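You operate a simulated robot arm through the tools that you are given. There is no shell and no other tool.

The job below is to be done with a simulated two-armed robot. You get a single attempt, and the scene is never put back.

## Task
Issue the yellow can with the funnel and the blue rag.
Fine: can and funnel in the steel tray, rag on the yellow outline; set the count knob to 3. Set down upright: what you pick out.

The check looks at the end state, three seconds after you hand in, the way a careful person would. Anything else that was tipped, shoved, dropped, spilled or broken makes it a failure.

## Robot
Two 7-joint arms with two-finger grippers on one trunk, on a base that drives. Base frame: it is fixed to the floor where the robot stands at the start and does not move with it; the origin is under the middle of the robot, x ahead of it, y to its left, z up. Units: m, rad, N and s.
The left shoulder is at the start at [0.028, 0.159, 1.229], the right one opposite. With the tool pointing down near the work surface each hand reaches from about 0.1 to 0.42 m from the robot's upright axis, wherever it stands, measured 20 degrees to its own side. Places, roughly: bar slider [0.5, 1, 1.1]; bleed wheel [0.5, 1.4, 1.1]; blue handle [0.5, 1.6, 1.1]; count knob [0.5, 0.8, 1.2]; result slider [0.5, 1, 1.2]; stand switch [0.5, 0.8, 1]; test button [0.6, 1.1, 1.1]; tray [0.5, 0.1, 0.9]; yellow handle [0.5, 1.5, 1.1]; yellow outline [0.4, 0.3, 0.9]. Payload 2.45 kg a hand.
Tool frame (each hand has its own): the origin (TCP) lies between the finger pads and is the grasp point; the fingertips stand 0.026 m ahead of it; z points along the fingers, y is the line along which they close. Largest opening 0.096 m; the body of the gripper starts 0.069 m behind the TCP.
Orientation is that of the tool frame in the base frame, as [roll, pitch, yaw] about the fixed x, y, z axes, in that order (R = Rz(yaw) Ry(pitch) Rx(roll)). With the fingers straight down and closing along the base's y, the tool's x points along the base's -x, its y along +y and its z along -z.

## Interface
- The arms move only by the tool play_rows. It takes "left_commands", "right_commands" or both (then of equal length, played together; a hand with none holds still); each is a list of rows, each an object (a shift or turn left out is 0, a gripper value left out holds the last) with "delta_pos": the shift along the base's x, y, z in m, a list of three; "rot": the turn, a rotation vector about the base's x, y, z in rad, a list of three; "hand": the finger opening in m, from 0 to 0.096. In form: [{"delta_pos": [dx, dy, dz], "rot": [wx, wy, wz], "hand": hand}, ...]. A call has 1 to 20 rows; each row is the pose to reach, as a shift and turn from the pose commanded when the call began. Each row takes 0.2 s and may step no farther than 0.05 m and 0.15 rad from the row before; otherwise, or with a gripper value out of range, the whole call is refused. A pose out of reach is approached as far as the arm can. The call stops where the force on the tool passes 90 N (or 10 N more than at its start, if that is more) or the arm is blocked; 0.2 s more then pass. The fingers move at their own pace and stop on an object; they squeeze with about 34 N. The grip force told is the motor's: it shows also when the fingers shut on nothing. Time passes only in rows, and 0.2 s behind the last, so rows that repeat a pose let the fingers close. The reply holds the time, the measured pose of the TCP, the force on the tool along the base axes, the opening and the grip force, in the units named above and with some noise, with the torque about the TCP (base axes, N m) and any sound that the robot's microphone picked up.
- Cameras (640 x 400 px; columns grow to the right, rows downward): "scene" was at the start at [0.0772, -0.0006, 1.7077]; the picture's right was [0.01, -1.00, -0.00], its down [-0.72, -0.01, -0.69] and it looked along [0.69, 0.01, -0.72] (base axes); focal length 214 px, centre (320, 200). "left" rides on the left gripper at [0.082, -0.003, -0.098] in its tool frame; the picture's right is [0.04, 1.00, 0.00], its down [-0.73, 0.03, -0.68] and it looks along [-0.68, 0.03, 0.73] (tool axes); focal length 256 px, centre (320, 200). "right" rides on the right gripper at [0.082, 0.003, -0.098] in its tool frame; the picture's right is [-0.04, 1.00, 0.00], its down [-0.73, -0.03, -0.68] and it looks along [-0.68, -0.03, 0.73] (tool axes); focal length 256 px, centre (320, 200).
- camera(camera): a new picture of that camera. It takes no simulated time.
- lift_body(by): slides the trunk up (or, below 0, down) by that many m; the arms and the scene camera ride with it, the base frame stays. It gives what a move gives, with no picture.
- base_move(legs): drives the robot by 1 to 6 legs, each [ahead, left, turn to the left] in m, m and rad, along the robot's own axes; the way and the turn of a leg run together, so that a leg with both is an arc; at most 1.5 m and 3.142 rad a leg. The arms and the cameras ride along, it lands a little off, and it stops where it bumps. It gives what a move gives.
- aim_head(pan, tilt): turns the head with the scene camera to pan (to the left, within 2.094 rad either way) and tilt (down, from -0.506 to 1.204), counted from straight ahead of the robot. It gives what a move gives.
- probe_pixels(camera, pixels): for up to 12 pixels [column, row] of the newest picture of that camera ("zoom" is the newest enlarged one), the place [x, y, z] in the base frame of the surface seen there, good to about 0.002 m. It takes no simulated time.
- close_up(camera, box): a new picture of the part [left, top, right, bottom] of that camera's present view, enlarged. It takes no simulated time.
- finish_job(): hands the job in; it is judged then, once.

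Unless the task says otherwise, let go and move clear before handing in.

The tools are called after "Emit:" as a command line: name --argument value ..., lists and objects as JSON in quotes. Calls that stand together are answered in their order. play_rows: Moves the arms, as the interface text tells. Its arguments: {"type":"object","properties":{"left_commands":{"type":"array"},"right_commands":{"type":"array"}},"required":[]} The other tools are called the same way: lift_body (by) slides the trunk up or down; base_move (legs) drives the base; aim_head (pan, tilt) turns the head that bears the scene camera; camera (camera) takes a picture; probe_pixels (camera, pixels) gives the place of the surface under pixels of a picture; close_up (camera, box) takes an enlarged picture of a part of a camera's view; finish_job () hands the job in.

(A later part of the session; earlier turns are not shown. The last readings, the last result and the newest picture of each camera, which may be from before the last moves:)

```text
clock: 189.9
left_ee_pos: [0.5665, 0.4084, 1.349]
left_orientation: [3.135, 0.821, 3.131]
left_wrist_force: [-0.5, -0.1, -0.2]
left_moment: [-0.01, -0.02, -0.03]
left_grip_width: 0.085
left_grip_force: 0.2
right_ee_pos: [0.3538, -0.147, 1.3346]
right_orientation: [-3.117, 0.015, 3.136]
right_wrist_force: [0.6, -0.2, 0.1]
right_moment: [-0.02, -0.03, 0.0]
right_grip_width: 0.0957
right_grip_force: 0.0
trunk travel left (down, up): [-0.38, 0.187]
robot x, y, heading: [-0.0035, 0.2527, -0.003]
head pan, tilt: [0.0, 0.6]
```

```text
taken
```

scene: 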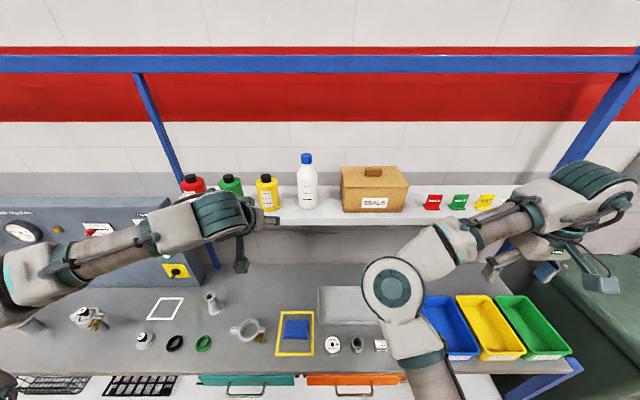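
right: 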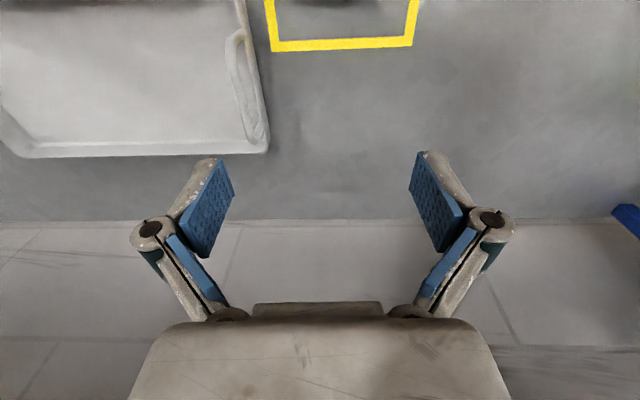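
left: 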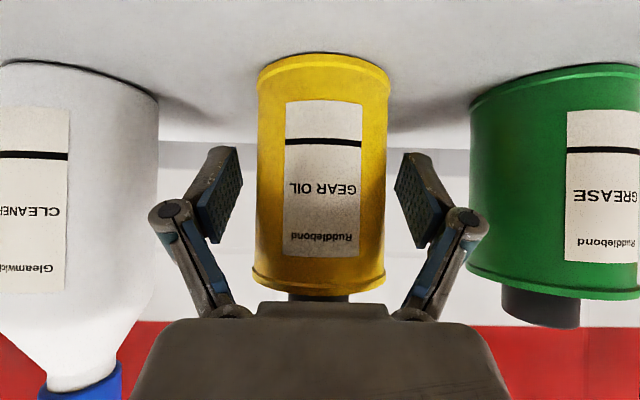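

The can sits centred between the fingers (x 0.5665). Closing.

Emit:
play_rows --left_commands '[{"hand": 0.07}, {"hand": 0.05}, {"hand": 0.04}, {"hand": 0.03}, {"hand": 0.03}, {"hand": 0.03}]'

Emit:
camera --camera "left"

```text
clock: 191.3
left_ee_pos: [0.5651, 0.4082, 1.3493]
left_orientation: [3.134, 0.822, 3.133]
left_wrist_force: [1.3, 0.9, 4.4]
left_moment: [-0.08, -0.03, 0.0]
left_grip_width: 0.0628
left_grip_force: 34.4
right_ee_pos: [0.3531, -0.1468, 1.3345]
right_orientation: [-3.116, 0.016, 3.136]
right_wrist_force: [0.0, 0.2, 0.4]
right_moment: [0.01, 0.02, 0.01]
right_grip_width: 0.0961
right_grip_force: 0.1
trunk travel left (down, up): [-0.38, 0.187]
robot x, y, heading: [-0.0038, 0.2518, -0.0]
head pan, tilt: [0.0, 0.6]
```

```text
taken
```

left: 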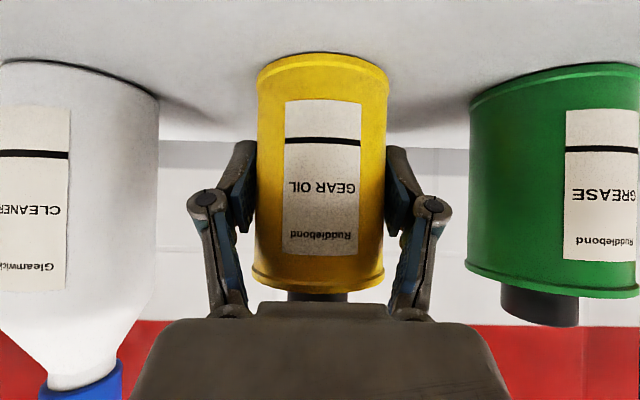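

Gripped (0.0628 m, 34 N). Lifting 40 mm, then drawing back off the shelf.

Emit:
play_rows --left_commands '[{"delta_pos": [0, 0, 0.01], "hand": 0.03}, {"delta_pos": [0, 0, 0.025]}, {"delta_pos": [0, 0, 0.04]}, {"delta_pos": [0, 0, 0.045]}, {"delta_pos": [0, 0, 0.045]}]'

Emit:
camera --camera "left"

```text
clock: 192.5
left_ee_pos: [0.5657, 0.4086, 1.3929]
left_orientation: [3.136, 0.82, 3.132]
left_wrist_force: [0.3, 0.3, -2.8]
left_moment: [-0.01, 0.04, 0.02]
left_grip_width: 0.0629
left_grip_force: 33.9
right_ee_pos: [0.3531, -0.1467, 1.3347]
right_orientation: [-3.113, 0.016, 3.135]
right_wrist_force: [-0.1, -0.3, 0.0]
right_moment: [-0.02, 0.01, 0.03]
right_grip_width: 0.0961
right_grip_force: 0.1
trunk travel left (down, up): [-0.38, 0.187]
robot x, y, heading: [-0.003, 0.252, -0.0]
head pan, tilt: [0.0, 0.6]
```

```text
taken
```

left: 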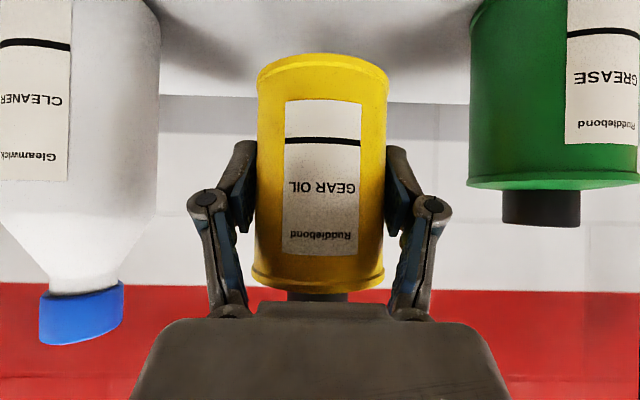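

Held and upright. I'll back away, and shift right a bit for the tray by backing at an angle.

Emit:
base_move --legs '[[-0.35, 0, 0], [0, 0, 0.4], [-0.4, 0, 0], [0, 0, -0.4]]'

Emit:
camera --camera "scene"

Emit:
close_up --camera "scene" --box '[240, 150, 420, 270]'

```text
clock: 199.3
left_ee_pos: [-0.1489, 0.2593, 1.3926]
left_orientation: [3.141, 0.821, 3.133]
left_wrist_force: [-0.1, 0.1, -2.6]
left_moment: [0.02, 0.02, -0.01]
left_grip_width: 0.0627
left_grip_force: 34.2
right_ee_pos: [-0.3637, -0.2959, 1.3358]
right_orientation: [-3.111, 0.013, 3.131]
right_wrist_force: [0.2, 0.4, -0.4]
right_moment: [0.0, 0.01, 0.02]
right_grip_width: 0.0963
right_grip_force: 0.0
trunk travel left (down, up): [-0.38, 0.187]
robot x, y, heading: [-0.723, 0.101, -0.01]
head pan, tilt: [0.0, 0.6]
```

```text
taken
```

scene: 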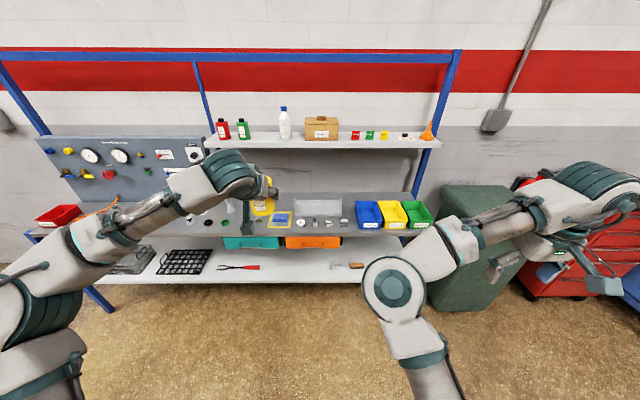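

```text
3.33 times, centred on (330, 210) of scene
```

zoom: 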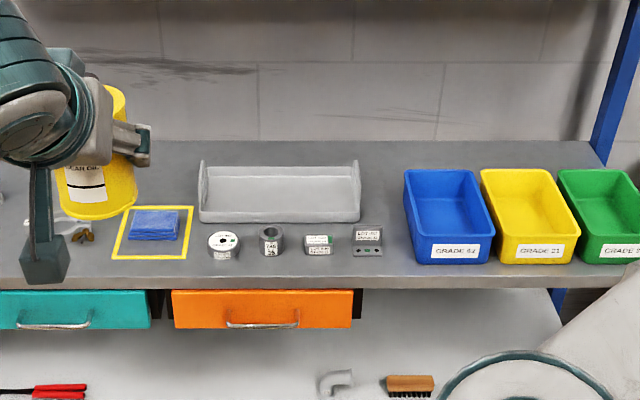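

I'll measure the tray's floor and rims from this enlarged view.

Emit:
probe_pixels --camera "zoom" --pixels '[[205, 212], [355, 212], [280, 212], [280, 200], [280, 185], [280, 168], [205, 175], [355, 175], [225, 200], [335, 200], [201, 165], [150, 225]]'

Emit:
close_up --camera "scene" --box '[285, 190, 355, 235]'

```text
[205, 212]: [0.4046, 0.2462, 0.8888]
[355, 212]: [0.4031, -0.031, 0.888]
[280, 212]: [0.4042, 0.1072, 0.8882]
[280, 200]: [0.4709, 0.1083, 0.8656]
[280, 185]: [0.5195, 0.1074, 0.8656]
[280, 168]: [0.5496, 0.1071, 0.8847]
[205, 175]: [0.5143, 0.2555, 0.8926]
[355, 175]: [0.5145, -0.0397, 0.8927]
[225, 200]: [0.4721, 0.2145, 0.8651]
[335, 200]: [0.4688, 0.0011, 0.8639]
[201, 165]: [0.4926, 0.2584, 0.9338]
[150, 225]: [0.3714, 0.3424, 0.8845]
```

```text
8.89 times, centred on (320, 212) of scene
```

zoom: 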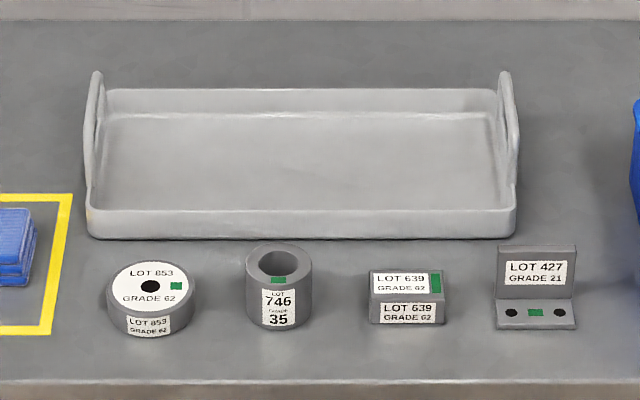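

The tray spans x 0.40–0.555, y −0.04–0.255, floor z 0.865. I'll check the heights of the lot pieces in front, which the hand's camera will pass over.

Emit:
probe_pixels --camera "zoom" --pixels '[[250, 262], [310, 265], [278, 250], [278, 285], [110, 290], [192, 290], [150, 270], [380, 280], [150, 315], [85, 200]]'

```text
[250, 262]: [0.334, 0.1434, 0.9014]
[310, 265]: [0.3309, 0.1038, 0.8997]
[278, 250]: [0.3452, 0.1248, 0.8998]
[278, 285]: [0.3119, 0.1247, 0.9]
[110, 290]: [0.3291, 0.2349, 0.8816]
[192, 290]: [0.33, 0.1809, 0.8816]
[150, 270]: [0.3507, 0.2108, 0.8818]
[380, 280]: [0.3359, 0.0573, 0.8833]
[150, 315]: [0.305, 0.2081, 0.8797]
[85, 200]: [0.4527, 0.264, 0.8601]
```

Clear: bushing at y 0.10–0.145, others lower. I'll lower the can to carrying height (TCP z 1.03) here in the open and align y to 0.19.

Emit:
play_rows --left_commands '[{"delta_pos": [-0.005, -0.007, -0.03], "hand": 0.03}, {"delta_pos": [-0.01, -0.014, -0.065]}, {"delta_pos": [-0.015, -0.021, -0.1]}, {"delta_pos": [-0.02, -0.028, -0.14]}, {"delta_pos": [-0.025, -0.035, -0.18]}, {"delta_pos": [-0.03, -0.042, -0.22]}, {"delta_pos": [-0.035, -0.049, -0.26]}, {"delta_pos": [-0.04, -0.056, -0.3]}, {"delta_pos": [-0.045, -0.063, -0.33]}, {"delta_pos": [-0.05, -0.069, -0.355]}, {"delta_pos": [-0.05, -0.069, -0.36]}, {"delta_pos": [-0.05, -0.069, -0.36]}, {"delta_pos": [-0.05, -0.069, -0.36]}]'

Emit:
camera --camera "scene"

```text
clock: 202.1
left_ee_pos: [-0.2081, 0.2059, 1.0448]
left_orientation: [3.132, 0.823, 3.128]
left_wrist_force: [0.1, -0.3, -2.3]
left_moment: [-0.04, 0.03, 0.01]
left_grip_width: 0.0626
left_grip_force: 34.2
left hand out of reach, approached as far as the arm can: row 9, 10, 11, 12, 13
right_ee_pos: [-0.3693, -0.3018, 1.3353]
right_orientation: [-3.116, 0.018, 3.131]
right_wrist_force: [0.8, -0.3, -0.3]
right_moment: [0.0, 0.02, 0.0]
right_grip_width: 0.0961
right_grip_force: 0.1
trunk travel left (down, up): [-0.38, 0.187]
robot x, y, heading: [-0.7233, 0.1046, -0.012]
head pan, tilt: [0.0, 0.6]
```

```text
taken
```

scene: 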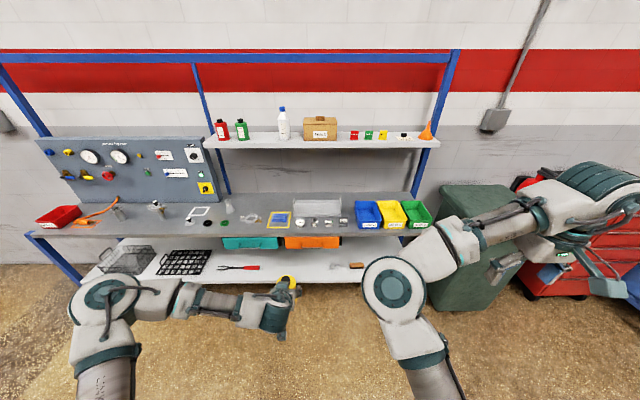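

At carrying height (TCP z 1.045, can bottom ≈0.988). Driving forward 0.6 m.

Emit:
base_move --legs '[[0.35, 0, 0], [0.25, 0, 0]]'

Emit:
aim_head --pan 0.15 --tilt 0.8

Emit:
camera --camera "scene"

Emit:
camera --camera "left"

```text
clock: 205.8
left_ee_pos: [0.3946, 0.2024, 1.0459]
left_orientation: [3.131, 0.825, 3.129]
left_wrist_force: [0.5, 0.4, -3.5]
left_moment: [0.01, 0.01, 0.01]
left_grip_width: 0.0628
left_grip_force: 34.2
right_ee_pos: [0.2342, -0.3061, 1.3353]
right_orientation: [-3.116, 0.019, 3.133]
right_wrist_force: [0.1, 0.0, 0.0]
right_moment: [-0.03, 0.0, 0.02]
right_grip_width: 0.096
right_grip_force: 0.1
trunk travel left (down, up): [-0.38, 0.187]
robot x, y, heading: [-0.1229, 0.0968, -0.004]
head pan, tilt: [0.0, 0.6]
```

```text
clock: 206.5
left_ee_pos: [0.3919, 0.2033, 1.0474]
left_orientation: [3.134, 0.823, 3.13]
left_wrist_force: [-0.4, -0.6, -2.3]
left_moment: [0.0, -0.02, 0.0]
left_grip_width: 0.0628
left_grip_force: 33.7
right_ee_pos: [0.2326, -0.3052, 1.3364]
right_orientation: [-3.114, 0.02, 3.134]
right_wrist_force: [0.0, 0.6, 0.4]
right_moment: [-0.01, 0.01, 0.0]
right_grip_width: 0.0959
right_grip_force: 0.1
trunk travel left (down, up): [-0.38, 0.187]
robot x, y, heading: [-0.1208, 0.0955, -0.005]
head pan, tilt: [0.15, 0.799]
```

```text
taken
```

scene: 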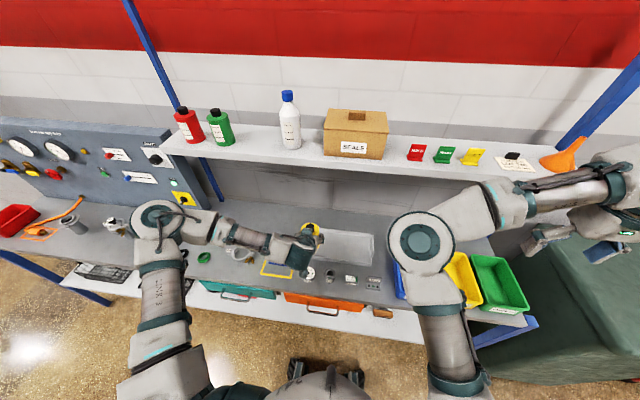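

```text
taken
```

left: 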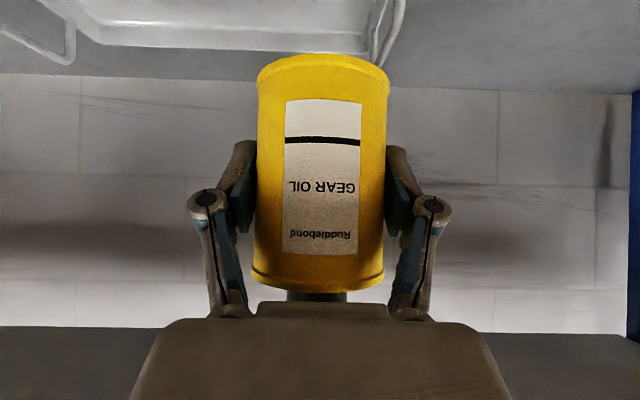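

Now extending over the tray to (0.478,0.188), still high.

Emit:
play_rows --left_commands '[{"delta_pos": [0.02, -0.004, 0], "hand": 0.03}, {"delta_pos": [0.04, -0.008, 0]}, {"delta_pos": [0.06, -0.012, 0]}, {"delta_pos": [0.08, -0.015, 0]}, {"delta_pos": [0.086, -0.015, -0.02]}, {"delta_pos": [0.086, -0.015, -0.04]}, {"delta_pos": [0.086, -0.015, -0.06]}, {"delta_pos": [0.086, -0.015, -0.06]}, {"delta_pos": [0.086, -0.015, -0.06]}]'

Emit:
camera --camera "scene"

Emit:
camera --camera "left"

```text
clock: 208.5
left_ee_pos: [0.4568, 0.2366, 1.0147]
left_orientation: [3.135, 0.823, 3.128]
left_wrist_force: [0.1, -0.2, -2.7]
left_moment: [-0.01, 0.01, 0.02]
left_grip_width: 0.0624
left_grip_force: 34.3
left hand out of reach, approached as far as the arm can: row 1, 2, 3, 4, 5, 6, 7, 8, 9
right_ee_pos: [0.2315, -0.3056, 1.3362]
right_orientation: [-3.114, 0.021, 3.134]
right_wrist_force: [0.1, -0.1, 0.2]
right_moment: [-0.01, 0.02, -0.01]
right_grip_width: 0.0961
right_grip_force: 0.0
trunk travel left (down, up): [-0.38, 0.187]
robot x, y, heading: [-0.1205, 0.0946, -0.002]
head pan, tilt: [0.15, 0.799]
```

```text
taken
```

scene: 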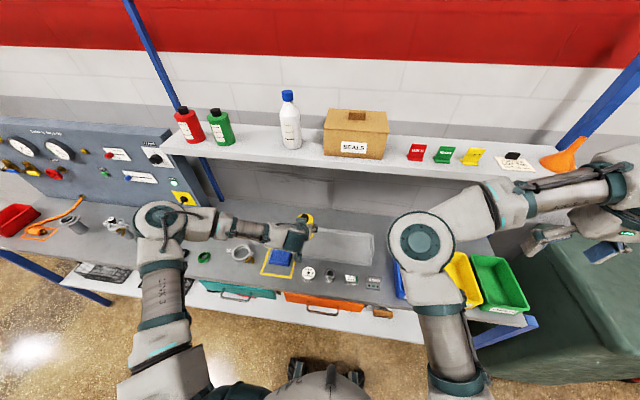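

```text
taken
```

left: 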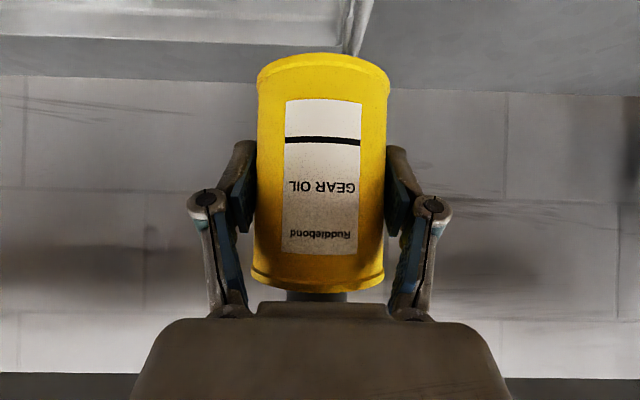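

The inward reach is limited by the wrist in this arm posture. I'll back off, shift the base to the right by ~0.12 m, and come in again with the target more to the left hand's own side.

Emit:
base_move --legs '[[-0.2, 0, 0], [0, 0, 0.35], [-0.4, 0, 0], [0, 0, -0.35]]'

```text
clock: 214.4
left_ee_pos: [-0.1201, 0.11, 1.0134]
left_orientation: [-3.14, 0.823, 3.133]
left_wrist_force: [-0.2, 1.6, -3.6]
left_moment: [-0.02, -0.02, -0.07]
left_grip_width: 0.0627
left_grip_force: 33.9
right_ee_pos: [-0.3472, -0.4299, 1.3393]
right_orientation: [-3.111, 0.02, 3.129]
right_wrist_force: [0.9, 0.6, -0.3]
right_moment: [-0.06, 0.04, 0.01]
right_grip_width: 0.0961
right_grip_force: 0.0
trunk travel left (down, up): [-0.38, 0.187]
robot x, y, heading: [-0.7021, -0.0346, -0.013]
head pan, tilt: [0.15, 0.799]
```

Now shift the left hand outward to y≈0.193 in the open.

Emit:
play_rows --left_commands '[{"delta_pos": [0.005, 0.02, 0.005], "hand": 0.03}, {"delta_pos": [0.01, 0.04, 0.01]}, {"delta_pos": [0.015, 0.06, 0.015]}, {"delta_pos": [0.02, 0.083, 0.015]}, {"delta_pos": [0.02, 0.083, 0.015]}, {"delta_pos": [0.02, 0.083, 0.015]}]'

Emit:
play_rows --left_commands '[{"delta_pos": [0, 0, -0.03]}, {"delta_pos": [0, 0, -0.06]}, {"delta_pos": [0, 0, -0.09]}, {"delta_pos": [0, 0, -0.105]}, {"delta_pos": [0, 0, -0.105]}]'

```text
clock: 215.8
left_ee_pos: [-0.1033, 0.1836, 1.0316]
left_orientation: [3.128, 0.826, 3.122]
left_wrist_force: [0.4, -1.1, -2.7]
left_moment: [0.05, -0.01, 0.04]
left_grip_width: 0.0627
left_grip_force: 33.9
right_ee_pos: [-0.352, -0.4429, 1.3364]
right_orientation: [-3.118, 0.024, 3.128]
right_wrist_force: [0.5, 0.2, 0.0]
right_moment: [0.02, -0.01, 0.05]
right_grip_width: 0.0958
right_grip_force: 0.0
trunk travel left (down, up): [-0.38, 0.187]
robot x, y, heading: [-0.6995, -0.0371, -0.014]
head pan, tilt: [0.15, 0.799]
```

```text
clock: 217.0
left_ee_pos: [-0.1046, 0.1888, 0.9289]
left_orientation: [3.134, 0.827, 3.125]
left_wrist_force: [-0.3, -0.1, -3.3]
left_moment: [-0.02, 0.0, -0.03]
left_grip_width: 0.0629
left_grip_force: 33.8
right_ee_pos: [-0.3528, -0.4374, 1.3386]
right_orientation: [-3.116, 0.025, 3.13]
right_wrist_force: [-0.6, -0.6, 0.6]
right_moment: [0.02, -0.03, 0.0]
right_grip_width: 0.096
right_grip_force: 0.1
trunk travel left (down, up): [-0.38, 0.187]
robot x, y, heading: [-0.6995, -0.0377, -0.013]
head pan, tilt: [0.15, 0.799]
```

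That pose, at placing height, is within reach. I'll raise by 0.1 m again and drive in.

Emit:
play_rows --left_commands '[{"delta_pos": [0, 0, 0.03]}, {"delta_pos": [0, 0, 0.06]}, {"delta_pos": [0, 0, 0.09]}, {"delta_pos": [0, 0, 0.1]}, {"delta_pos": [0, 0, 0.1]}]'

Emit:
base_move --legs '[[0.33, 0, 0], [0.25, 0, 0.012]]'

Emit:
aim_head --pan 0.2 --tilt 0.8

Emit:
camera --camera "scene"

Emit:
camera --camera "left"

```text
clock: 218.2
left_ee_pos: [-0.1027, 0.1881, 1.027]
left_orientation: [3.137, 0.828, 3.127]
left_wrist_force: [-0.7, -0.1, -3.0]
left_moment: [-0.02, -0.04, 0.02]
left_grip_width: 0.0625
left_grip_force: 34.0
right_ee_pos: [-0.3526, -0.4363, 1.338]
right_orientation: [-3.115, 0.024, 3.128]
right_wrist_force: [-0.3, 0.1, 0.2]
right_moment: [0.01, 0.0, -0.03]
right_grip_width: 0.0959
right_grip_force: 0.1
trunk travel left (down, up): [-0.38, 0.187]
robot x, y, heading: [-0.7016, -0.0385, -0.015]
head pan, tilt: [0.15, 0.799]
```

```text
clock: 221.8
left_ee_pos: [0.474, 0.1935, 1.0271]
left_orientation: [3.136, 0.828, -3.138]
left_wrist_force: [0.3, -0.1, -2.8]
left_moment: [0.03, 0.01, -0.01]
left_grip_width: 0.0629
left_grip_force: 34.1
right_ee_pos: [0.2357, -0.4347, 1.3389]
right_orientation: [-3.115, 0.025, -3.135]
right_wrist_force: [0.7, 0.0, 0.1]
right_moment: [0.0, -0.01, -0.04]
right_grip_width: 0.0965
right_grip_force: 0.2
trunk travel left (down, up): [-0.38, 0.187]
robot x, y, heading: [-0.1178, -0.0383, 0.01]
head pan, tilt: [0.15, 0.799]
```

```text
clock: 222.4
left_ee_pos: [0.4729, 0.194, 1.0279]
left_orientation: [3.137, 0.829, -3.14]
left_wrist_force: [0.3, -0.3, -3.2]
left_moment: [0.0, -0.04, -0.01]
left_grip_width: 0.0629
left_grip_force: 34.0
right_ee_pos: [0.2333, -0.4349, 1.3396]
right_orientation: [-3.115, 0.027, -3.137]
right_wrist_force: [0.7, -0.5, -0.5]
right_moment: [-0.04, 0.03, -0.03]
right_grip_width: 0.096
right_grip_force: 0.0
trunk travel left (down, up): [-0.38, 0.187]
robot x, y, heading: [-0.1134, -0.0353, 0.005]
head pan, tilt: [0.201, 0.799]
```

```text
taken
```

scene: 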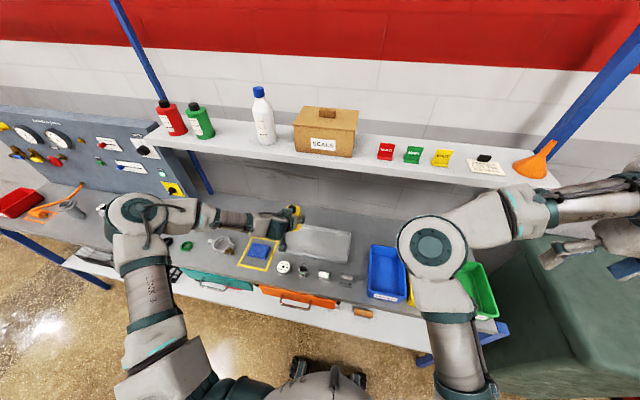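

```text
taken
```

left: 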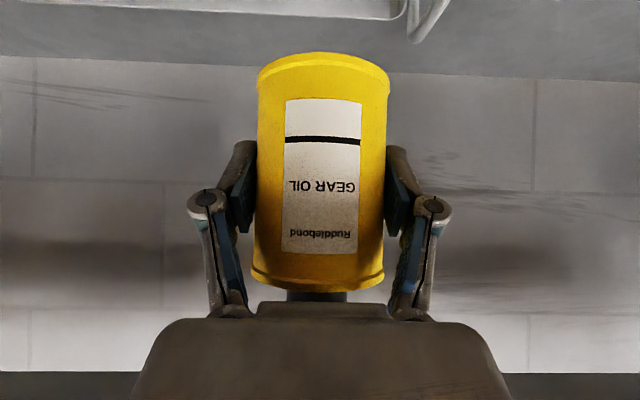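

Positioned over the tray. Lowering toward the floor of the tray, first to TCP z≈0.935.

Emit:
play_rows --left_commands '[{"delta_pos": [0.002, -0.003, -0.02]}, {"delta_pos": [0.004, -0.006, -0.045]}, {"delta_pos": [0.004, -0.006, -0.07]}, {"delta_pos": [0.004, -0.006, -0.085]}, {"delta_pos": [0.004, -0.006, -0.093]}, {"delta_pos": [0.004, -0.006, -0.093]}, {"delta_pos": [0.004, -0.006, -0.093]}]'

Emit:
camera --camera "left"

Emit:
close_up --camera "scene" --box '[180, 180, 380, 300]'

```text
clock: 224.0
left_ee_pos: [0.4769, 0.1868, 0.935]
left_orientation: [3.135, 0.831, 3.141]
left_wrist_force: [-0.9, -0.6, -2.8]
left_moment: [-0.03, 0.0, 0.0]
left_grip_width: 0.0627
left_grip_force: 34.2
right_ee_pos: [0.2337, -0.4357, 1.34]
right_orientation: [-3.115, 0.028, -3.137]
right_wrist_force: [0.2, 0.5, -0.1]
right_moment: [-0.01, -0.01, 0.01]
right_grip_width: 0.0958
right_grip_force: 0.1
trunk travel left (down, up): [-0.38, 0.187]
robot x, y, heading: [-0.1197, -0.0367, 0.002]
head pan, tilt: [0.201, 0.799]
```

```text
taken
```

left: 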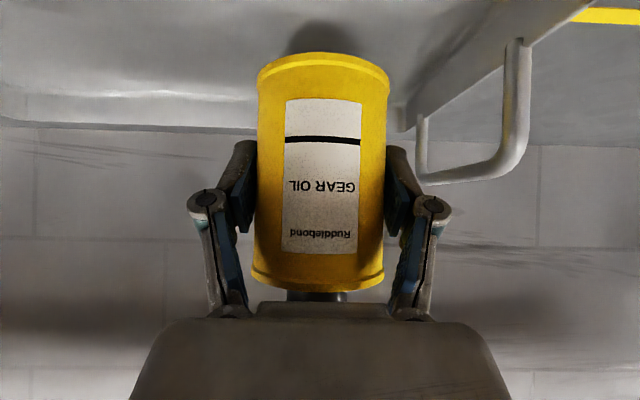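

```text
3.20 times, centred on (280, 240) of scene
```

zoom: 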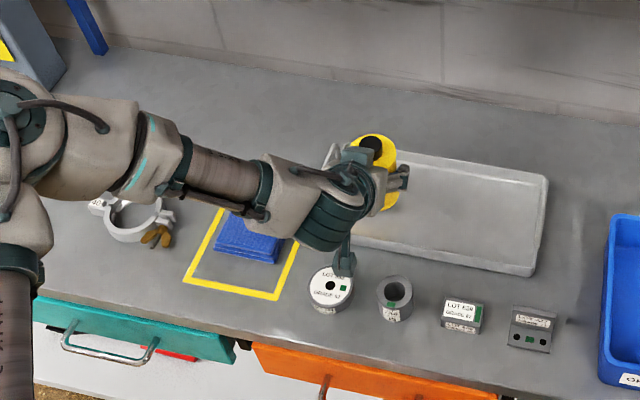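

The hand's camera box (343,260) is over the lot disc; I'll probe clearance there before the last 11 mm.

Emit:
probe_pixels --camera "zoom" --pixels '[[343, 272], [343, 258], [335, 268], [350, 268], [330, 290], [320, 240], [330, 215], [255, 240], [260, 205]]'

```text
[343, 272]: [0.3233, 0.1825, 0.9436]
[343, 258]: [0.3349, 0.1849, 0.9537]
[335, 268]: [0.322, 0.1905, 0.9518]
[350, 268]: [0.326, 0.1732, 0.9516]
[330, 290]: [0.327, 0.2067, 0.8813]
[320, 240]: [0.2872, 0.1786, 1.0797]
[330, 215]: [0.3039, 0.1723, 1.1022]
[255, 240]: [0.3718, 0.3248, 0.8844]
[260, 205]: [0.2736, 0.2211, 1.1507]
```

Plenty of clearance (box at z ≥0.94). Lowering the last bit.

Emit:
play_rows --left_commands '[{"delta_pos": [0, 0, -0.005], "rot": [0, 0.008, 0]}, {"delta_pos": [0, 0, -0.008], "rot": [0, 0.008, 0]}, {"delta_pos": [0, 0, -0.0105], "rot": [0, 0.008, 0]}, {"delta_pos": [0, 0, -0.0105], "rot": [0, 0.008, 0]}, {"delta_pos": [0, 0, -0.0105], "rot": [0, 0.008, 0]}]'

```text
clock: 225.2
left_ee_pos: [0.4745, 0.1907, 0.9311]
left_orientation: [3.137, 0.821, -3.141]
left_wrist_force: [-0.3, -0.1, -3.1]
left_moment: [0.05, 0.01, 0.01]
left_grip_width: 0.0628
left_grip_force: 34.2
left hand out of reach, approached as far as the arm can: row 1, 2, 3, 4, 5
right_ee_pos: [0.2328, -0.4344, 1.3392]
right_orientation: [-3.115, 0.025, -3.135]
right_wrist_force: [0.3, -0.4, 0.0]
right_moment: [0.02, 0.01, 0.01]
right_grip_width: 0.0961
right_grip_force: 0.0
trunk travel left (down, up): [-0.38, 0.187]
robot x, y, heading: [-0.1169, -0.0342, 0.006]
head pan, tilt: [0.201, 0.799]
```

At the arm's limit 8 mm above; I'll use the trunk to lower the rest.

Emit:
lift_body --by -0.006

```text
clock: 225.8
left_ee_pos: [0.4757, 0.1916, 0.9252]
left_orientation: [3.134, 0.822, -3.139]
left_wrist_force: [0.1, 0.4, -4.0]
left_moment: [0.03, 0.01, -0.02]
left_grip_width: 0.0627
left_grip_force: 34.3
right_ee_pos: [0.2332, -0.4352, 1.3337]
right_orientation: [-3.116, 0.026, -3.137]
right_wrist_force: [0.0, 0.4, -0.8]
right_moment: [-0.03, 0.0, -0.02]
right_grip_width: 0.096
right_grip_force: 0.1
trunk travel left (down, up): [-0.374, 0.193]
robot x, y, heading: [-0.1161, -0.0375, 0.005]
head pan, tilt: [0.201, 0.799]
```

Emit:
lift_body --by -0.003

Emit:
camera --camera "left"

```text
clock: 226.3
left_ee_pos: [0.4748, 0.1893, 0.9216]
left_orientation: [3.134, 0.822, -3.14]
left_wrist_force: [0.0, 0.2, -2.6]
left_moment: [-0.03, 0.03, -0.01]
left_grip_width: 0.0625
left_grip_force: 33.8
right_ee_pos: [0.2336, -0.4361, 1.3294]
right_orientation: [-3.115, 0.028, -3.138]
right_wrist_force: [-0.3, 0.6, 0.1]
right_moment: [-0.01, 0.02, 0.0]
right_grip_width: 0.096
right_grip_force: 0.1
trunk travel left (down, up): [-0.371, 0.196]
robot x, y, heading: [-0.1158, -0.0363, 0.006]
head pan, tilt: [0.201, 0.799]
```

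```text
taken
```

left: 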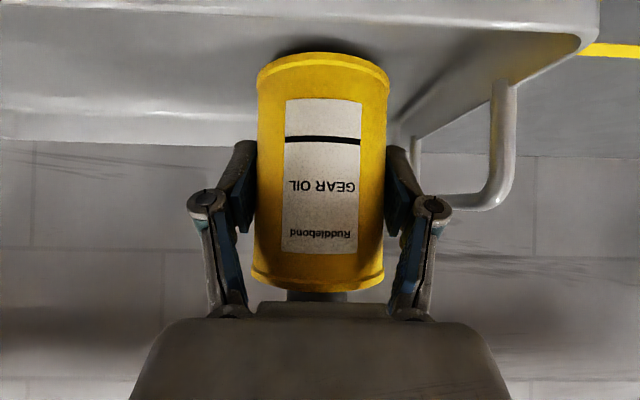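

Weight still on the hand (−2.6 N), so not touching yet. Lowering 2 mm more.

Emit:
lift_body --by -0.002

Emit:
lift_body --by -0.002

```text
clock: 226.8
left_ee_pos: [0.4745, 0.1894, 0.9202]
left_orientation: [3.136, 0.822, -3.139]
left_wrist_force: [0.3, -0.2, -2.8]
left_moment: [-0.02, -0.03, -0.01]
left_grip_width: 0.0628
left_grip_force: 34.0
right_ee_pos: [0.2339, -0.4366, 1.3272]
right_orientation: [-3.115, 0.025, -3.137]
right_wrist_force: [0.7, -0.5, 0.4]
right_moment: [0.04, -0.01, 0.0]
right_grip_width: 0.0962
right_grip_force: 0.1
trunk travel left (down, up): [-0.369, 0.198]
robot x, y, heading: [-0.1184, -0.0404, -0.003]
head pan, tilt: [0.201, 0.799]
```

```text
clock: 227.3
left_ee_pos: [0.4754, 0.1901, 0.9181]
left_orientation: [3.134, 0.822, -3.141]
left_wrist_force: [0.2, -0.2, -2.6]
left_moment: [-0.01, 0.03, -0.01]
left_grip_width: 0.0627
left_grip_force: 34.0
right_ee_pos: [0.2338, -0.435, 1.3256]
right_orientation: [-3.115, 0.025, -3.138]
right_wrist_force: [1.2, 0.3, 0.6]
right_moment: [-0.01, 0.03, -0.01]
right_grip_width: 0.0961
right_grip_force: 0.1
trunk travel left (down, up): [-0.367, 0.2]
robot x, y, heading: [-0.1195, -0.0388, 0.008]
head pan, tilt: [0.201, 0.799]
```

Emit:
lift_body --by -0.002

Emit:
lift_body --by -0.002

Emit:
close_up --camera "scene" --box '[260, 190, 360, 260]'

```text
clock: 227.8
left_ee_pos: [0.475, 0.191, 0.9156]
left_orientation: [3.136, 0.822, -3.141]
left_wrist_force: [0.1, 0.9, -2.2]
left_moment: [-0.01, -0.01, -0.03]
left_grip_width: 0.0627
left_grip_force: 33.8
right_ee_pos: [0.2339, -0.4346, 1.3237]
right_orientation: [-3.116, 0.026, -3.139]
right_wrist_force: [0.0, 1.0, 1.2]
right_moment: [0.03, 0.0, 0.02]
right_grip_width: 0.096
right_grip_force: 0.1
trunk travel left (down, up): [-0.365, 0.202]
robot x, y, heading: [-0.1156, -0.0414, 0.003]
head pan, tilt: [0.201, 0.799]
```

```text
clock: 228.3
left_ee_pos: [0.4746, 0.19, 0.9146]
left_orientation: [3.136, 0.822, -3.141]
left_wrist_force: [-0.4, -0.8, -3.2]
left_moment: [-0.05, -0.04, -0.01]
left_grip_width: 0.0624
left_grip_force: 34.0
right_ee_pos: [0.2348, -0.4356, 1.3216]
right_orientation: [-3.116, 0.026, -3.137]
right_wrist_force: [-0.1, 1.4, 0.0]
right_moment: [-0.04, 0.01, 0.0]
right_grip_width: 0.0959
right_grip_force: 0.1
trunk travel left (down, up): [-0.363, 0.204]
robot x, y, heading: [-0.1145, -0.0362, 0.012]
head pan, tilt: [0.201, 0.799]
```

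```text
5.71 times, centred on (310, 225) of scene
```

zoom: 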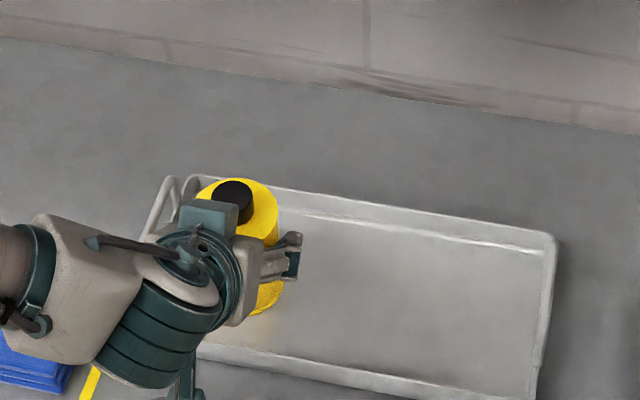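

The shelf top is really at z 1.301, so the TCP is 48 mm above the can's bottom; touchdown is expected at about 0.913. Two more small steps.

Emit:
lift_body --by -0.002

```text
clock: 228.9
left_ee_pos: [0.4742, 0.1904, 0.9129]
left_orientation: [3.135, 0.825, -3.138]
left_wrist_force: [-0.2, 0.2, 0.5]
left_moment: [-0.12, 0.1, -0.01]
left_grip_width: 0.0628
left_grip_force: 34.1
right_ee_pos: [0.2332, -0.4368, 1.3198]
right_orientation: [-3.117, 0.026, -3.139]
right_wrist_force: [-0.3, -0.4, 0.6]
right_moment: [0.04, -0.02, -0.04]
right_grip_width: 0.0961
right_grip_force: 0.2
trunk travel left (down, up): [-0.361, 0.206]
robot x, y, heading: [-0.117, -0.0393, 0.002]
head pan, tilt: [0.201, 0.799]
```

Contact (+0.5 N). Opening just enough (0.074), so the left finger stays clear of the tray wall.

Emit:
play_rows --left_commands '[{"hand": 0.066}, {"hand": 0.07}, {"hand": 0.075}, {"hand": 0.075}, {"hand": 0.075}]'

Emit:
camera --camera "left"

```text
clock: 230.1
left_ee_pos: [0.4739, 0.19, 0.9113]
left_orientation: [3.135, 0.821, -3.14]
left_wrist_force: [0.0, 1.2, -0.3]
left_moment: [0.01, 0.01, 0.0]
left_grip_width: 0.0752
left_grip_force: 0.0
right_ee_pos: [0.2328, -0.436, 1.3206]
right_orientation: [-3.116, 0.027, -3.137]
right_wrist_force: [-0.7, -0.4, -0.2]
right_moment: [0.02, -0.02, 0.0]
right_grip_width: 0.0963
right_grip_force: 0.1
trunk travel left (down, up): [-0.361, 0.206]
robot x, y, heading: [-0.1144, -0.0388, 0.004]
head pan, tilt: [0.201, 0.799]
```

```text
taken
```

left: 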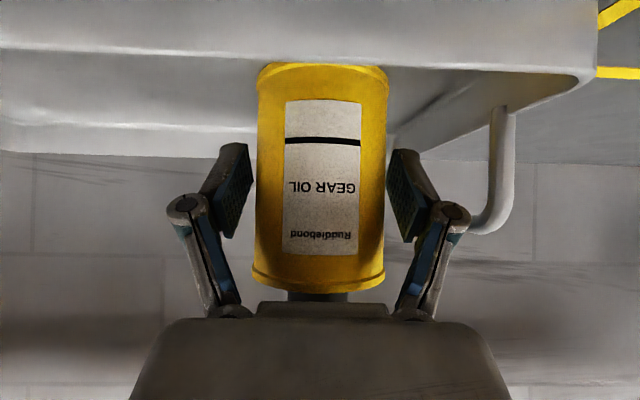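

Released, the can stands free. I'll rise with the trunk (pure vertical) and then back off with the base, avoiding arm-limit drift.

Emit:
lift_body --by 0.12

Emit:
camera --camera "left"

```text
clock: 231.6
left_ee_pos: [0.476, 0.1916, 1.044]
left_orientation: [3.135, 0.842, 3.141]
left_wrist_force: [-0.5, -0.2, -0.6]
left_moment: [0.01, 0.02, -0.01]
left_grip_width: 0.0751
left_grip_force: 0.0
right_ee_pos: [0.2336, -0.4366, 1.4408]
right_orientation: [-3.115, 0.026, -3.137]
right_wrist_force: [0.0, -1.3, 0.3]
right_moment: [0.0, -0.01, 0.0]
right_grip_width: 0.096
right_grip_force: 0.0
trunk travel left (down, up): [-0.481, 0.086]
robot x, y, heading: [-0.1151, -0.0387, 0.005]
head pan, tilt: [0.201, 0.799]
```

```text
taken
```

left: 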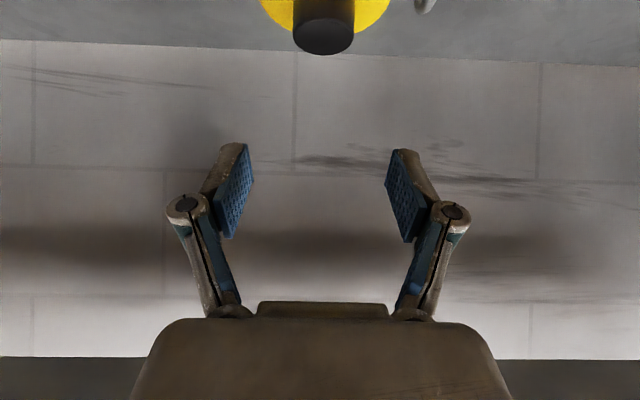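

Clear above the can. Backing off.

Emit:
base_move --legs '[[-0.5, 0, 0]]'

Emit:
aim_head --pan 0.0 --tilt 0.65

Emit:
camera --camera "scene"

Emit:
close_up --camera "scene" --box '[210, 170, 410, 290]'

```text
clock: 234.5
left_ee_pos: [-0.0222, 0.1867, 1.0448]
left_orientation: [3.138, 0.84, 3.14]
left_wrist_force: [-0.6, -0.2, -0.9]
left_moment: [0.0, -0.01, -0.04]
left_grip_width: 0.0749
left_grip_force: 0.1
right_ee_pos: [-0.2663, -0.4388, 1.439]
right_orientation: [-3.116, 0.024, -3.14]
right_wrist_force: [-0.3, 0.4, -0.3]
right_moment: [0.05, 0.03, 0.01]
right_grip_width: 0.096
right_grip_force: 0.0
trunk travel left (down, up): [-0.481, 0.086]
robot x, y, heading: [-0.6182, -0.0376, 0.001]
head pan, tilt: [0.201, 0.799]
```

```text
clock: 235.2
left_ee_pos: [-0.0273, 0.1875, 1.0478]
left_orientation: [3.137, 0.844, 3.139]
left_wrist_force: [0.3, 0.1, -0.4]
left_moment: [0.0, 0.04, -0.03]
left_grip_width: 0.075
left_grip_force: 0.1
right_ee_pos: [-0.274, -0.4399, 1.4404]
right_orientation: [-3.117, 0.027, -3.14]
right_wrist_force: [0.5, 1.0, -0.1]
right_moment: [-0.04, -0.02, 0.02]
right_grip_width: 0.0962
right_grip_force: 0.1
trunk travel left (down, up): [-0.481, 0.086]
robot x, y, heading: [-0.6208, -0.039, 0.002]
head pan, tilt: [0.0, 0.649]
```

```text
taken
```

scene: 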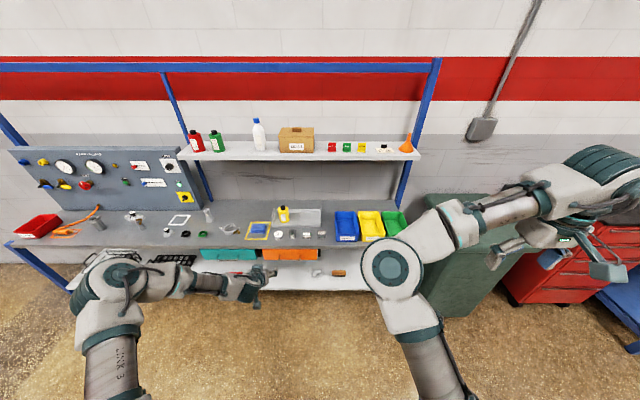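

```text
3.20 times, centred on (310, 230) of scene
```

zoom: 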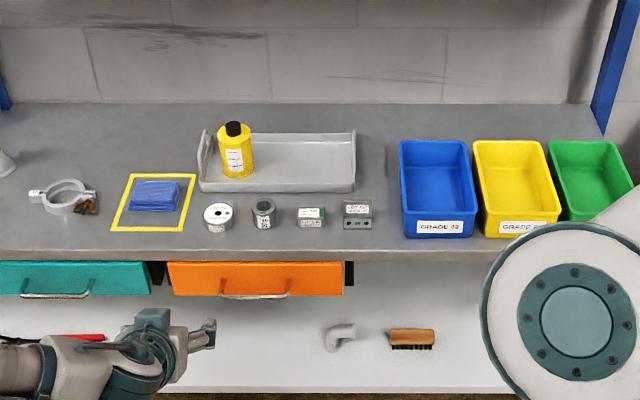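

The can stands upright in the tray and the rag is inside the outline. Now the funnel: zooming in.

Emit:
close_up --camera "scene" --box '[360, 120, 430, 165]'

Emit:
probe_pixels --camera "zoom" --pixels '[[440, 130], [440, 160], [430, 200], [430, 250], [380, 270], [480, 270], [430, 285], [430, 310], [445, 115]]'

```text
8.89 times, centred on (395, 142) of scene
```

zoom: 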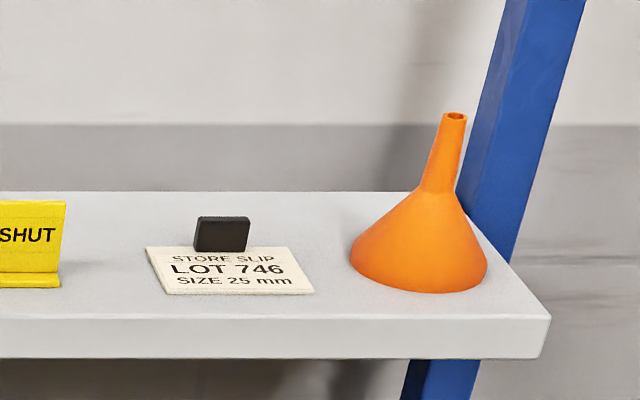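

```text
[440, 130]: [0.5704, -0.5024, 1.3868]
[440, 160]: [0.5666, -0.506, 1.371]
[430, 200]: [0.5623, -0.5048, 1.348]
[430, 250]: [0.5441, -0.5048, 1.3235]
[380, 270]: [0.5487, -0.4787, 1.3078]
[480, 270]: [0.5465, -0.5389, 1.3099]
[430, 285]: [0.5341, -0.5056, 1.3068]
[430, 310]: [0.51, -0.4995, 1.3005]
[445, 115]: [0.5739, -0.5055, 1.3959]
```

The funnel stands mouth down, axis ≈(0.578,−0.506), base Ø≈0.09, spout up to z≈1.397. I'll lower the trunk a bit and try out a forward-tilted right-hand pose here in the open.

Emit:
lift_body --by -0.1

Emit:
play_rows --right_commands '[{"delta_pos": [0.02, 0.01, 0.0], "rot": [0, -0.1, 0]}, {"delta_pos": [0.04, 0.02, 0.01], "rot": [0, -0.2, 0]}, {"delta_pos": [0.06, 0.03, 0.02], "rot": [0, -0.3, 0]}, {"delta_pos": [0.08, 0.04, 0.03], "rot": [0, -0.4, 0]}, {"delta_pos": [0.1, 0.05, 0.035], "rot": [0, -0.5, 0]}, {"delta_pos": [0.12, 0.06, 0.035], "rot": [0, -0.6, 0]}, {"delta_pos": [0.14, 0.07, 0.035], "rot": [0, -0.7, 0]}, {"delta_pos": [0.16, 0.08, 0.035], "rot": [0, -0.8, 0]}, {"delta_pos": [0.18, 0.1, 0.035], "rot": [0, -0.82, 0]}, {"delta_pos": [0.2, 0.12, 0.035], "rot": [0, -0.82, 0]}, {"delta_pos": [0.2, 0.12, 0.035], "rot": [0, -0.82, 0]}]'

Emit:
camera --camera "scene"

```text
clock: 236.6
left_ee_pos: [-0.0278, 0.1875, 0.9474]
left_orientation: [3.137, 0.845, 3.141]
left_wrist_force: [0.6, -0.1, -0.4]
left_moment: [0.0, 0.0, -0.01]
left_grip_width: 0.0747
left_grip_force: 0.1
right_ee_pos: [-0.274, -0.4392, 1.3414]
right_orientation: [-3.116, 0.027, -3.141]
right_wrist_force: [-0.1, -0.4, 0.0]
right_moment: [0.02, -0.02, 0.0]
right_grip_width: 0.0961
right_grip_force: 0.1
trunk travel left (down, up): [-0.381, 0.186]
robot x, y, heading: [-0.6148, -0.0382, 0.003]
head pan, tilt: [0.0, 0.649]
```

```text
clock: 239.0
left_ee_pos: [-0.0274, 0.1865, 0.9472]
left_orientation: [3.137, 0.843, 3.138]
left_wrist_force: [0.4, -0.7, -0.4]
left_moment: [0.05, 0.0, 0.04]
left_grip_width: 0.0749
left_grip_force: 0.0
right_ee_pos: [-0.0505, -0.3313, 1.3801]
right_orientation: [-3.115, 0.85, -3.141]
right_wrist_force: [-0.1, 0.6, 0.3]
right_moment: [-0.04, 0.04, 0.0]
right_grip_width: 0.0961
right_grip_force: 0.0
right hand out of reach, approached as far as the arm can: row 1, 2, 3, 4, 5, 6, 7, 8, 9, 10, 11
trunk travel left (down, up): [-0.381, 0.186]
robot x, y, heading: [-0.6197, -0.0389, 0.007]
head pan, tilt: [0.0, 0.649]
```

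```text
taken
```

scene: 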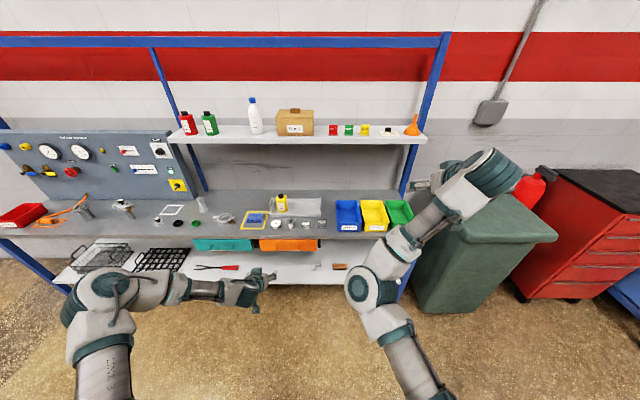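

The right hand reached (rel 0.57, −0.29; z 1.38; pitch 0.85) — suitable for the funnel. Now I shift the base right via an angled reverse.

Emit:
base_move --legs '[[0, 0, 0.36], [-0.5, 0, 0], [0, 0, -0.36]]'

Emit:
camera --camera "scene"

```text
clock: 244.1
left_ee_pos: [-0.4938, 0.0116, 0.9478]
left_orientation: [3.138, 0.845, -3.141]
left_wrist_force: [-0.2, -0.4, -0.7]
left_moment: [0.02, 0.01, -0.01]
left_grip_width: 0.0748
left_grip_force: 0.0
right_ee_pos: [-0.5147, -0.5078, 1.3792]
right_orientation: [-3.115, 0.85, -3.138]
right_wrist_force: [0.6, 0.0, 0.4]
right_moment: [0.0, 0.0, 0.0]
right_grip_width: 0.096
right_grip_force: 0.0
trunk travel left (down, up): [-0.381, 0.186]
robot x, y, heading: [-1.0854, -0.2167, 0.006]
head pan, tilt: [0.0, 0.649]
```

```text
taken
```

scene: 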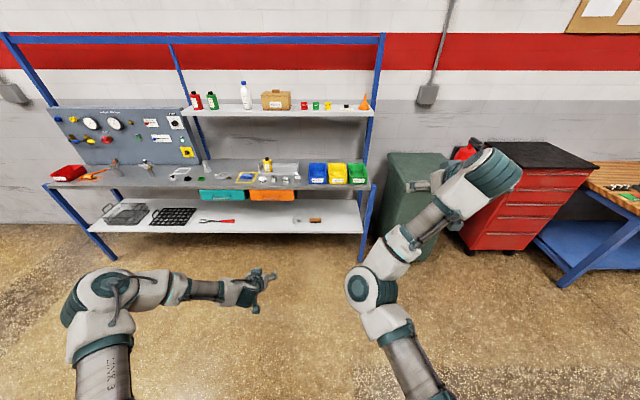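

Before driving in, I'll fold the left hand up and back so it doesn't pass over the can.

Emit:
play_rows --left_commands '[{"delta_pos": [0.0, 0.01, 0.04], "rot": [0, 0.06, 0]}, {"delta_pos": [-0.01, 0.02, 0.08], "rot": [0, 0.12, 0]}, {"delta_pos": [-0.03, 0.03, 0.12], "rot": [0, 0.18, 0]}, {"delta_pos": [-0.05, 0.045, 0.16], "rot": [0, 0.25, 0]}, {"delta_pos": [-0.07, 0.06, 0.2], "rot": [0, 0.32, 0]}, {"delta_pos": [-0.09, 0.075, 0.24], "rot": [0, 0.4, 0]}, {"delta_pos": [-0.11, 0.09, 0.28], "rot": [0, 0.48, 0]}, {"delta_pos": [-0.13, 0.105, 0.32], "rot": [0, 0.56, 0]}, {"delta_pos": [-0.15, 0.12, 0.35], "rot": [0, 0.64, 0]}, {"delta_pos": [-0.17, 0.135, 0.38], "rot": [0, 0.72, 0]}, {"delta_pos": [-0.19, 0.15, 0.41], "rot": [0, 0.8, 0]}, {"delta_pos": [-0.21, 0.16, 0.43], "rot": [0, 0.845, 0]}, {"delta_pos": [-0.23, 0.17, 0.45], "rot": [0, 0.845, 0]}, {"delta_pos": [-0.23, 0.17, 0.45], "rot": [0, 0.845, 0]}]'

Emit:
camera --camera "scene"

```text
clock: 247.1
left_ee_pos: [-0.7259, 0.182, 1.3995]
left_orientation: [3.136, 0.002, 3.141]
left_wrist_force: [0.2, -0.3, 0.3]
left_moment: [-0.03, -0.03, 0.0]
left_grip_width: 0.0749
left_grip_force: 0.0
right_ee_pos: [-0.519, -0.5089, 1.3814]
right_orientation: [-3.115, 0.85, -3.137]
right_wrist_force: [0.0, -0.9, 0.6]
right_moment: [-0.03, 0.0, -0.02]
right_grip_width: 0.0959
right_grip_force: 0.0
trunk travel left (down, up): [-0.381, 0.186]
robot x, y, heading: [-1.0806, -0.2167, 0.01]
head pan, tilt: [0.0, 0.649]
```

```text
taken
```

scene: 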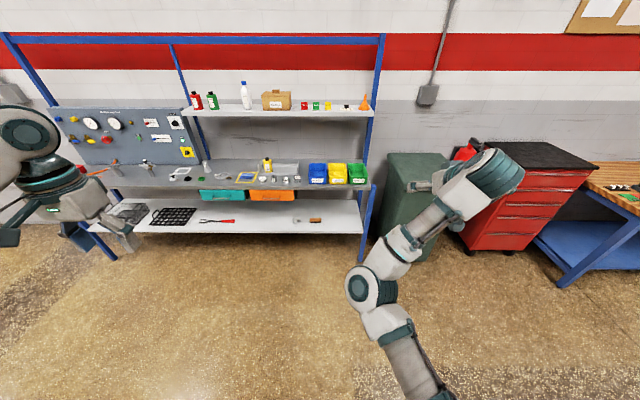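

Left arm folded. Driving forward in two legs, then checking the funnel with the right-hand camera.

Emit:
base_move --legs '[[0.5, 0, -0.008], [0.35, 0, 0]]'

Emit:
camera --camera "right"

Emit:
camera --camera "scene"

```text
clock: 251.9
left_ee_pos: [0.1252, 0.178, 1.3997]
left_orientation: [3.136, 0.004, 3.133]
left_wrist_force: [0.9, -1.0, -0.2]
left_moment: [0.0, 0.03, -0.01]
left_grip_width: 0.075
left_grip_force: 0.1
right_ee_pos: [0.3272, -0.514, 1.3822]
right_orientation: [-3.115, 0.853, 3.136]
right_wrist_force: [0.5, -0.4, 0.8]
right_moment: [0.0, 0.02, -0.02]
right_grip_width: 0.0958
right_grip_force: 0.1
trunk travel left (down, up): [-0.381, 0.186]
robot x, y, heading: [-0.2318, -0.2202, -0.005]
head pan, tilt: [0.0, 0.649]
```

```text
taken
```

right: 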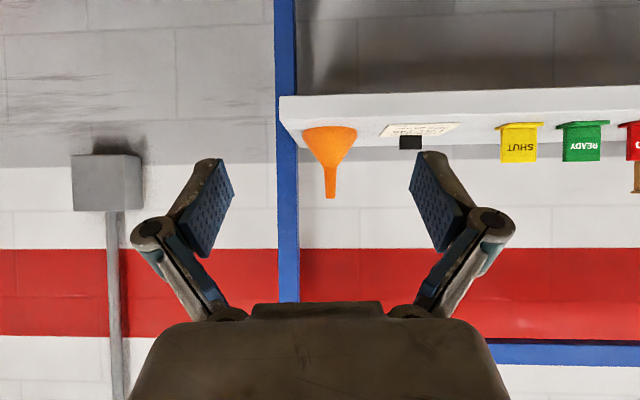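

```text
taken
```

scene: 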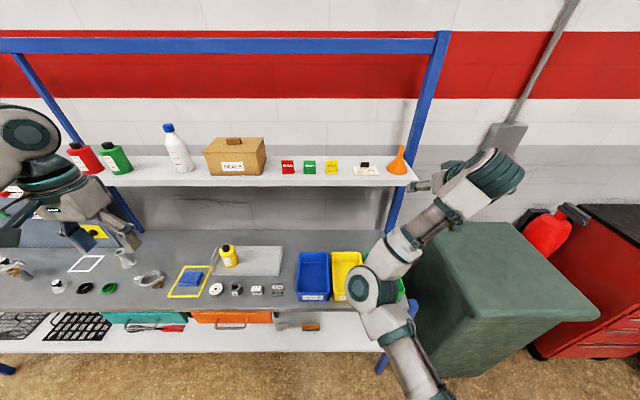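

The spout is at col 331 (gripper centre ≈321). Probing the funnel from here.

Emit:
close_up --camera "right" --box '[280, 90, 380, 210]'

Emit:
probe_pixels --camera "right" --pixels '[[331, 190], [331, 180], [331, 170], [331, 150], [331, 130], [306, 130], [354, 130], [328, 185], [334, 185]]'

```text
3.33 times, centred on (330, 150) of right
```

zoom: 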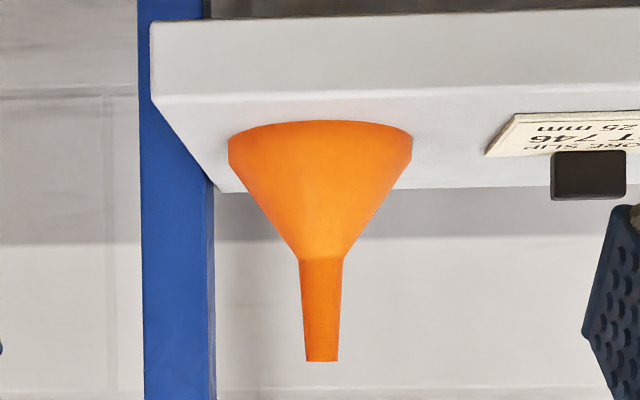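

```text
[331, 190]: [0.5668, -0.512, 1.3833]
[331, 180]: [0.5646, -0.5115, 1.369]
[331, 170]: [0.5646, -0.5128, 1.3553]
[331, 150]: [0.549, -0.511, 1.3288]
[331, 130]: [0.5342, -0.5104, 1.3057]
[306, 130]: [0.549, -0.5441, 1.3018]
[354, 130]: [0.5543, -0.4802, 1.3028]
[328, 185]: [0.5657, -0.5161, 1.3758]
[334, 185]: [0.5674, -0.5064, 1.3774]
```

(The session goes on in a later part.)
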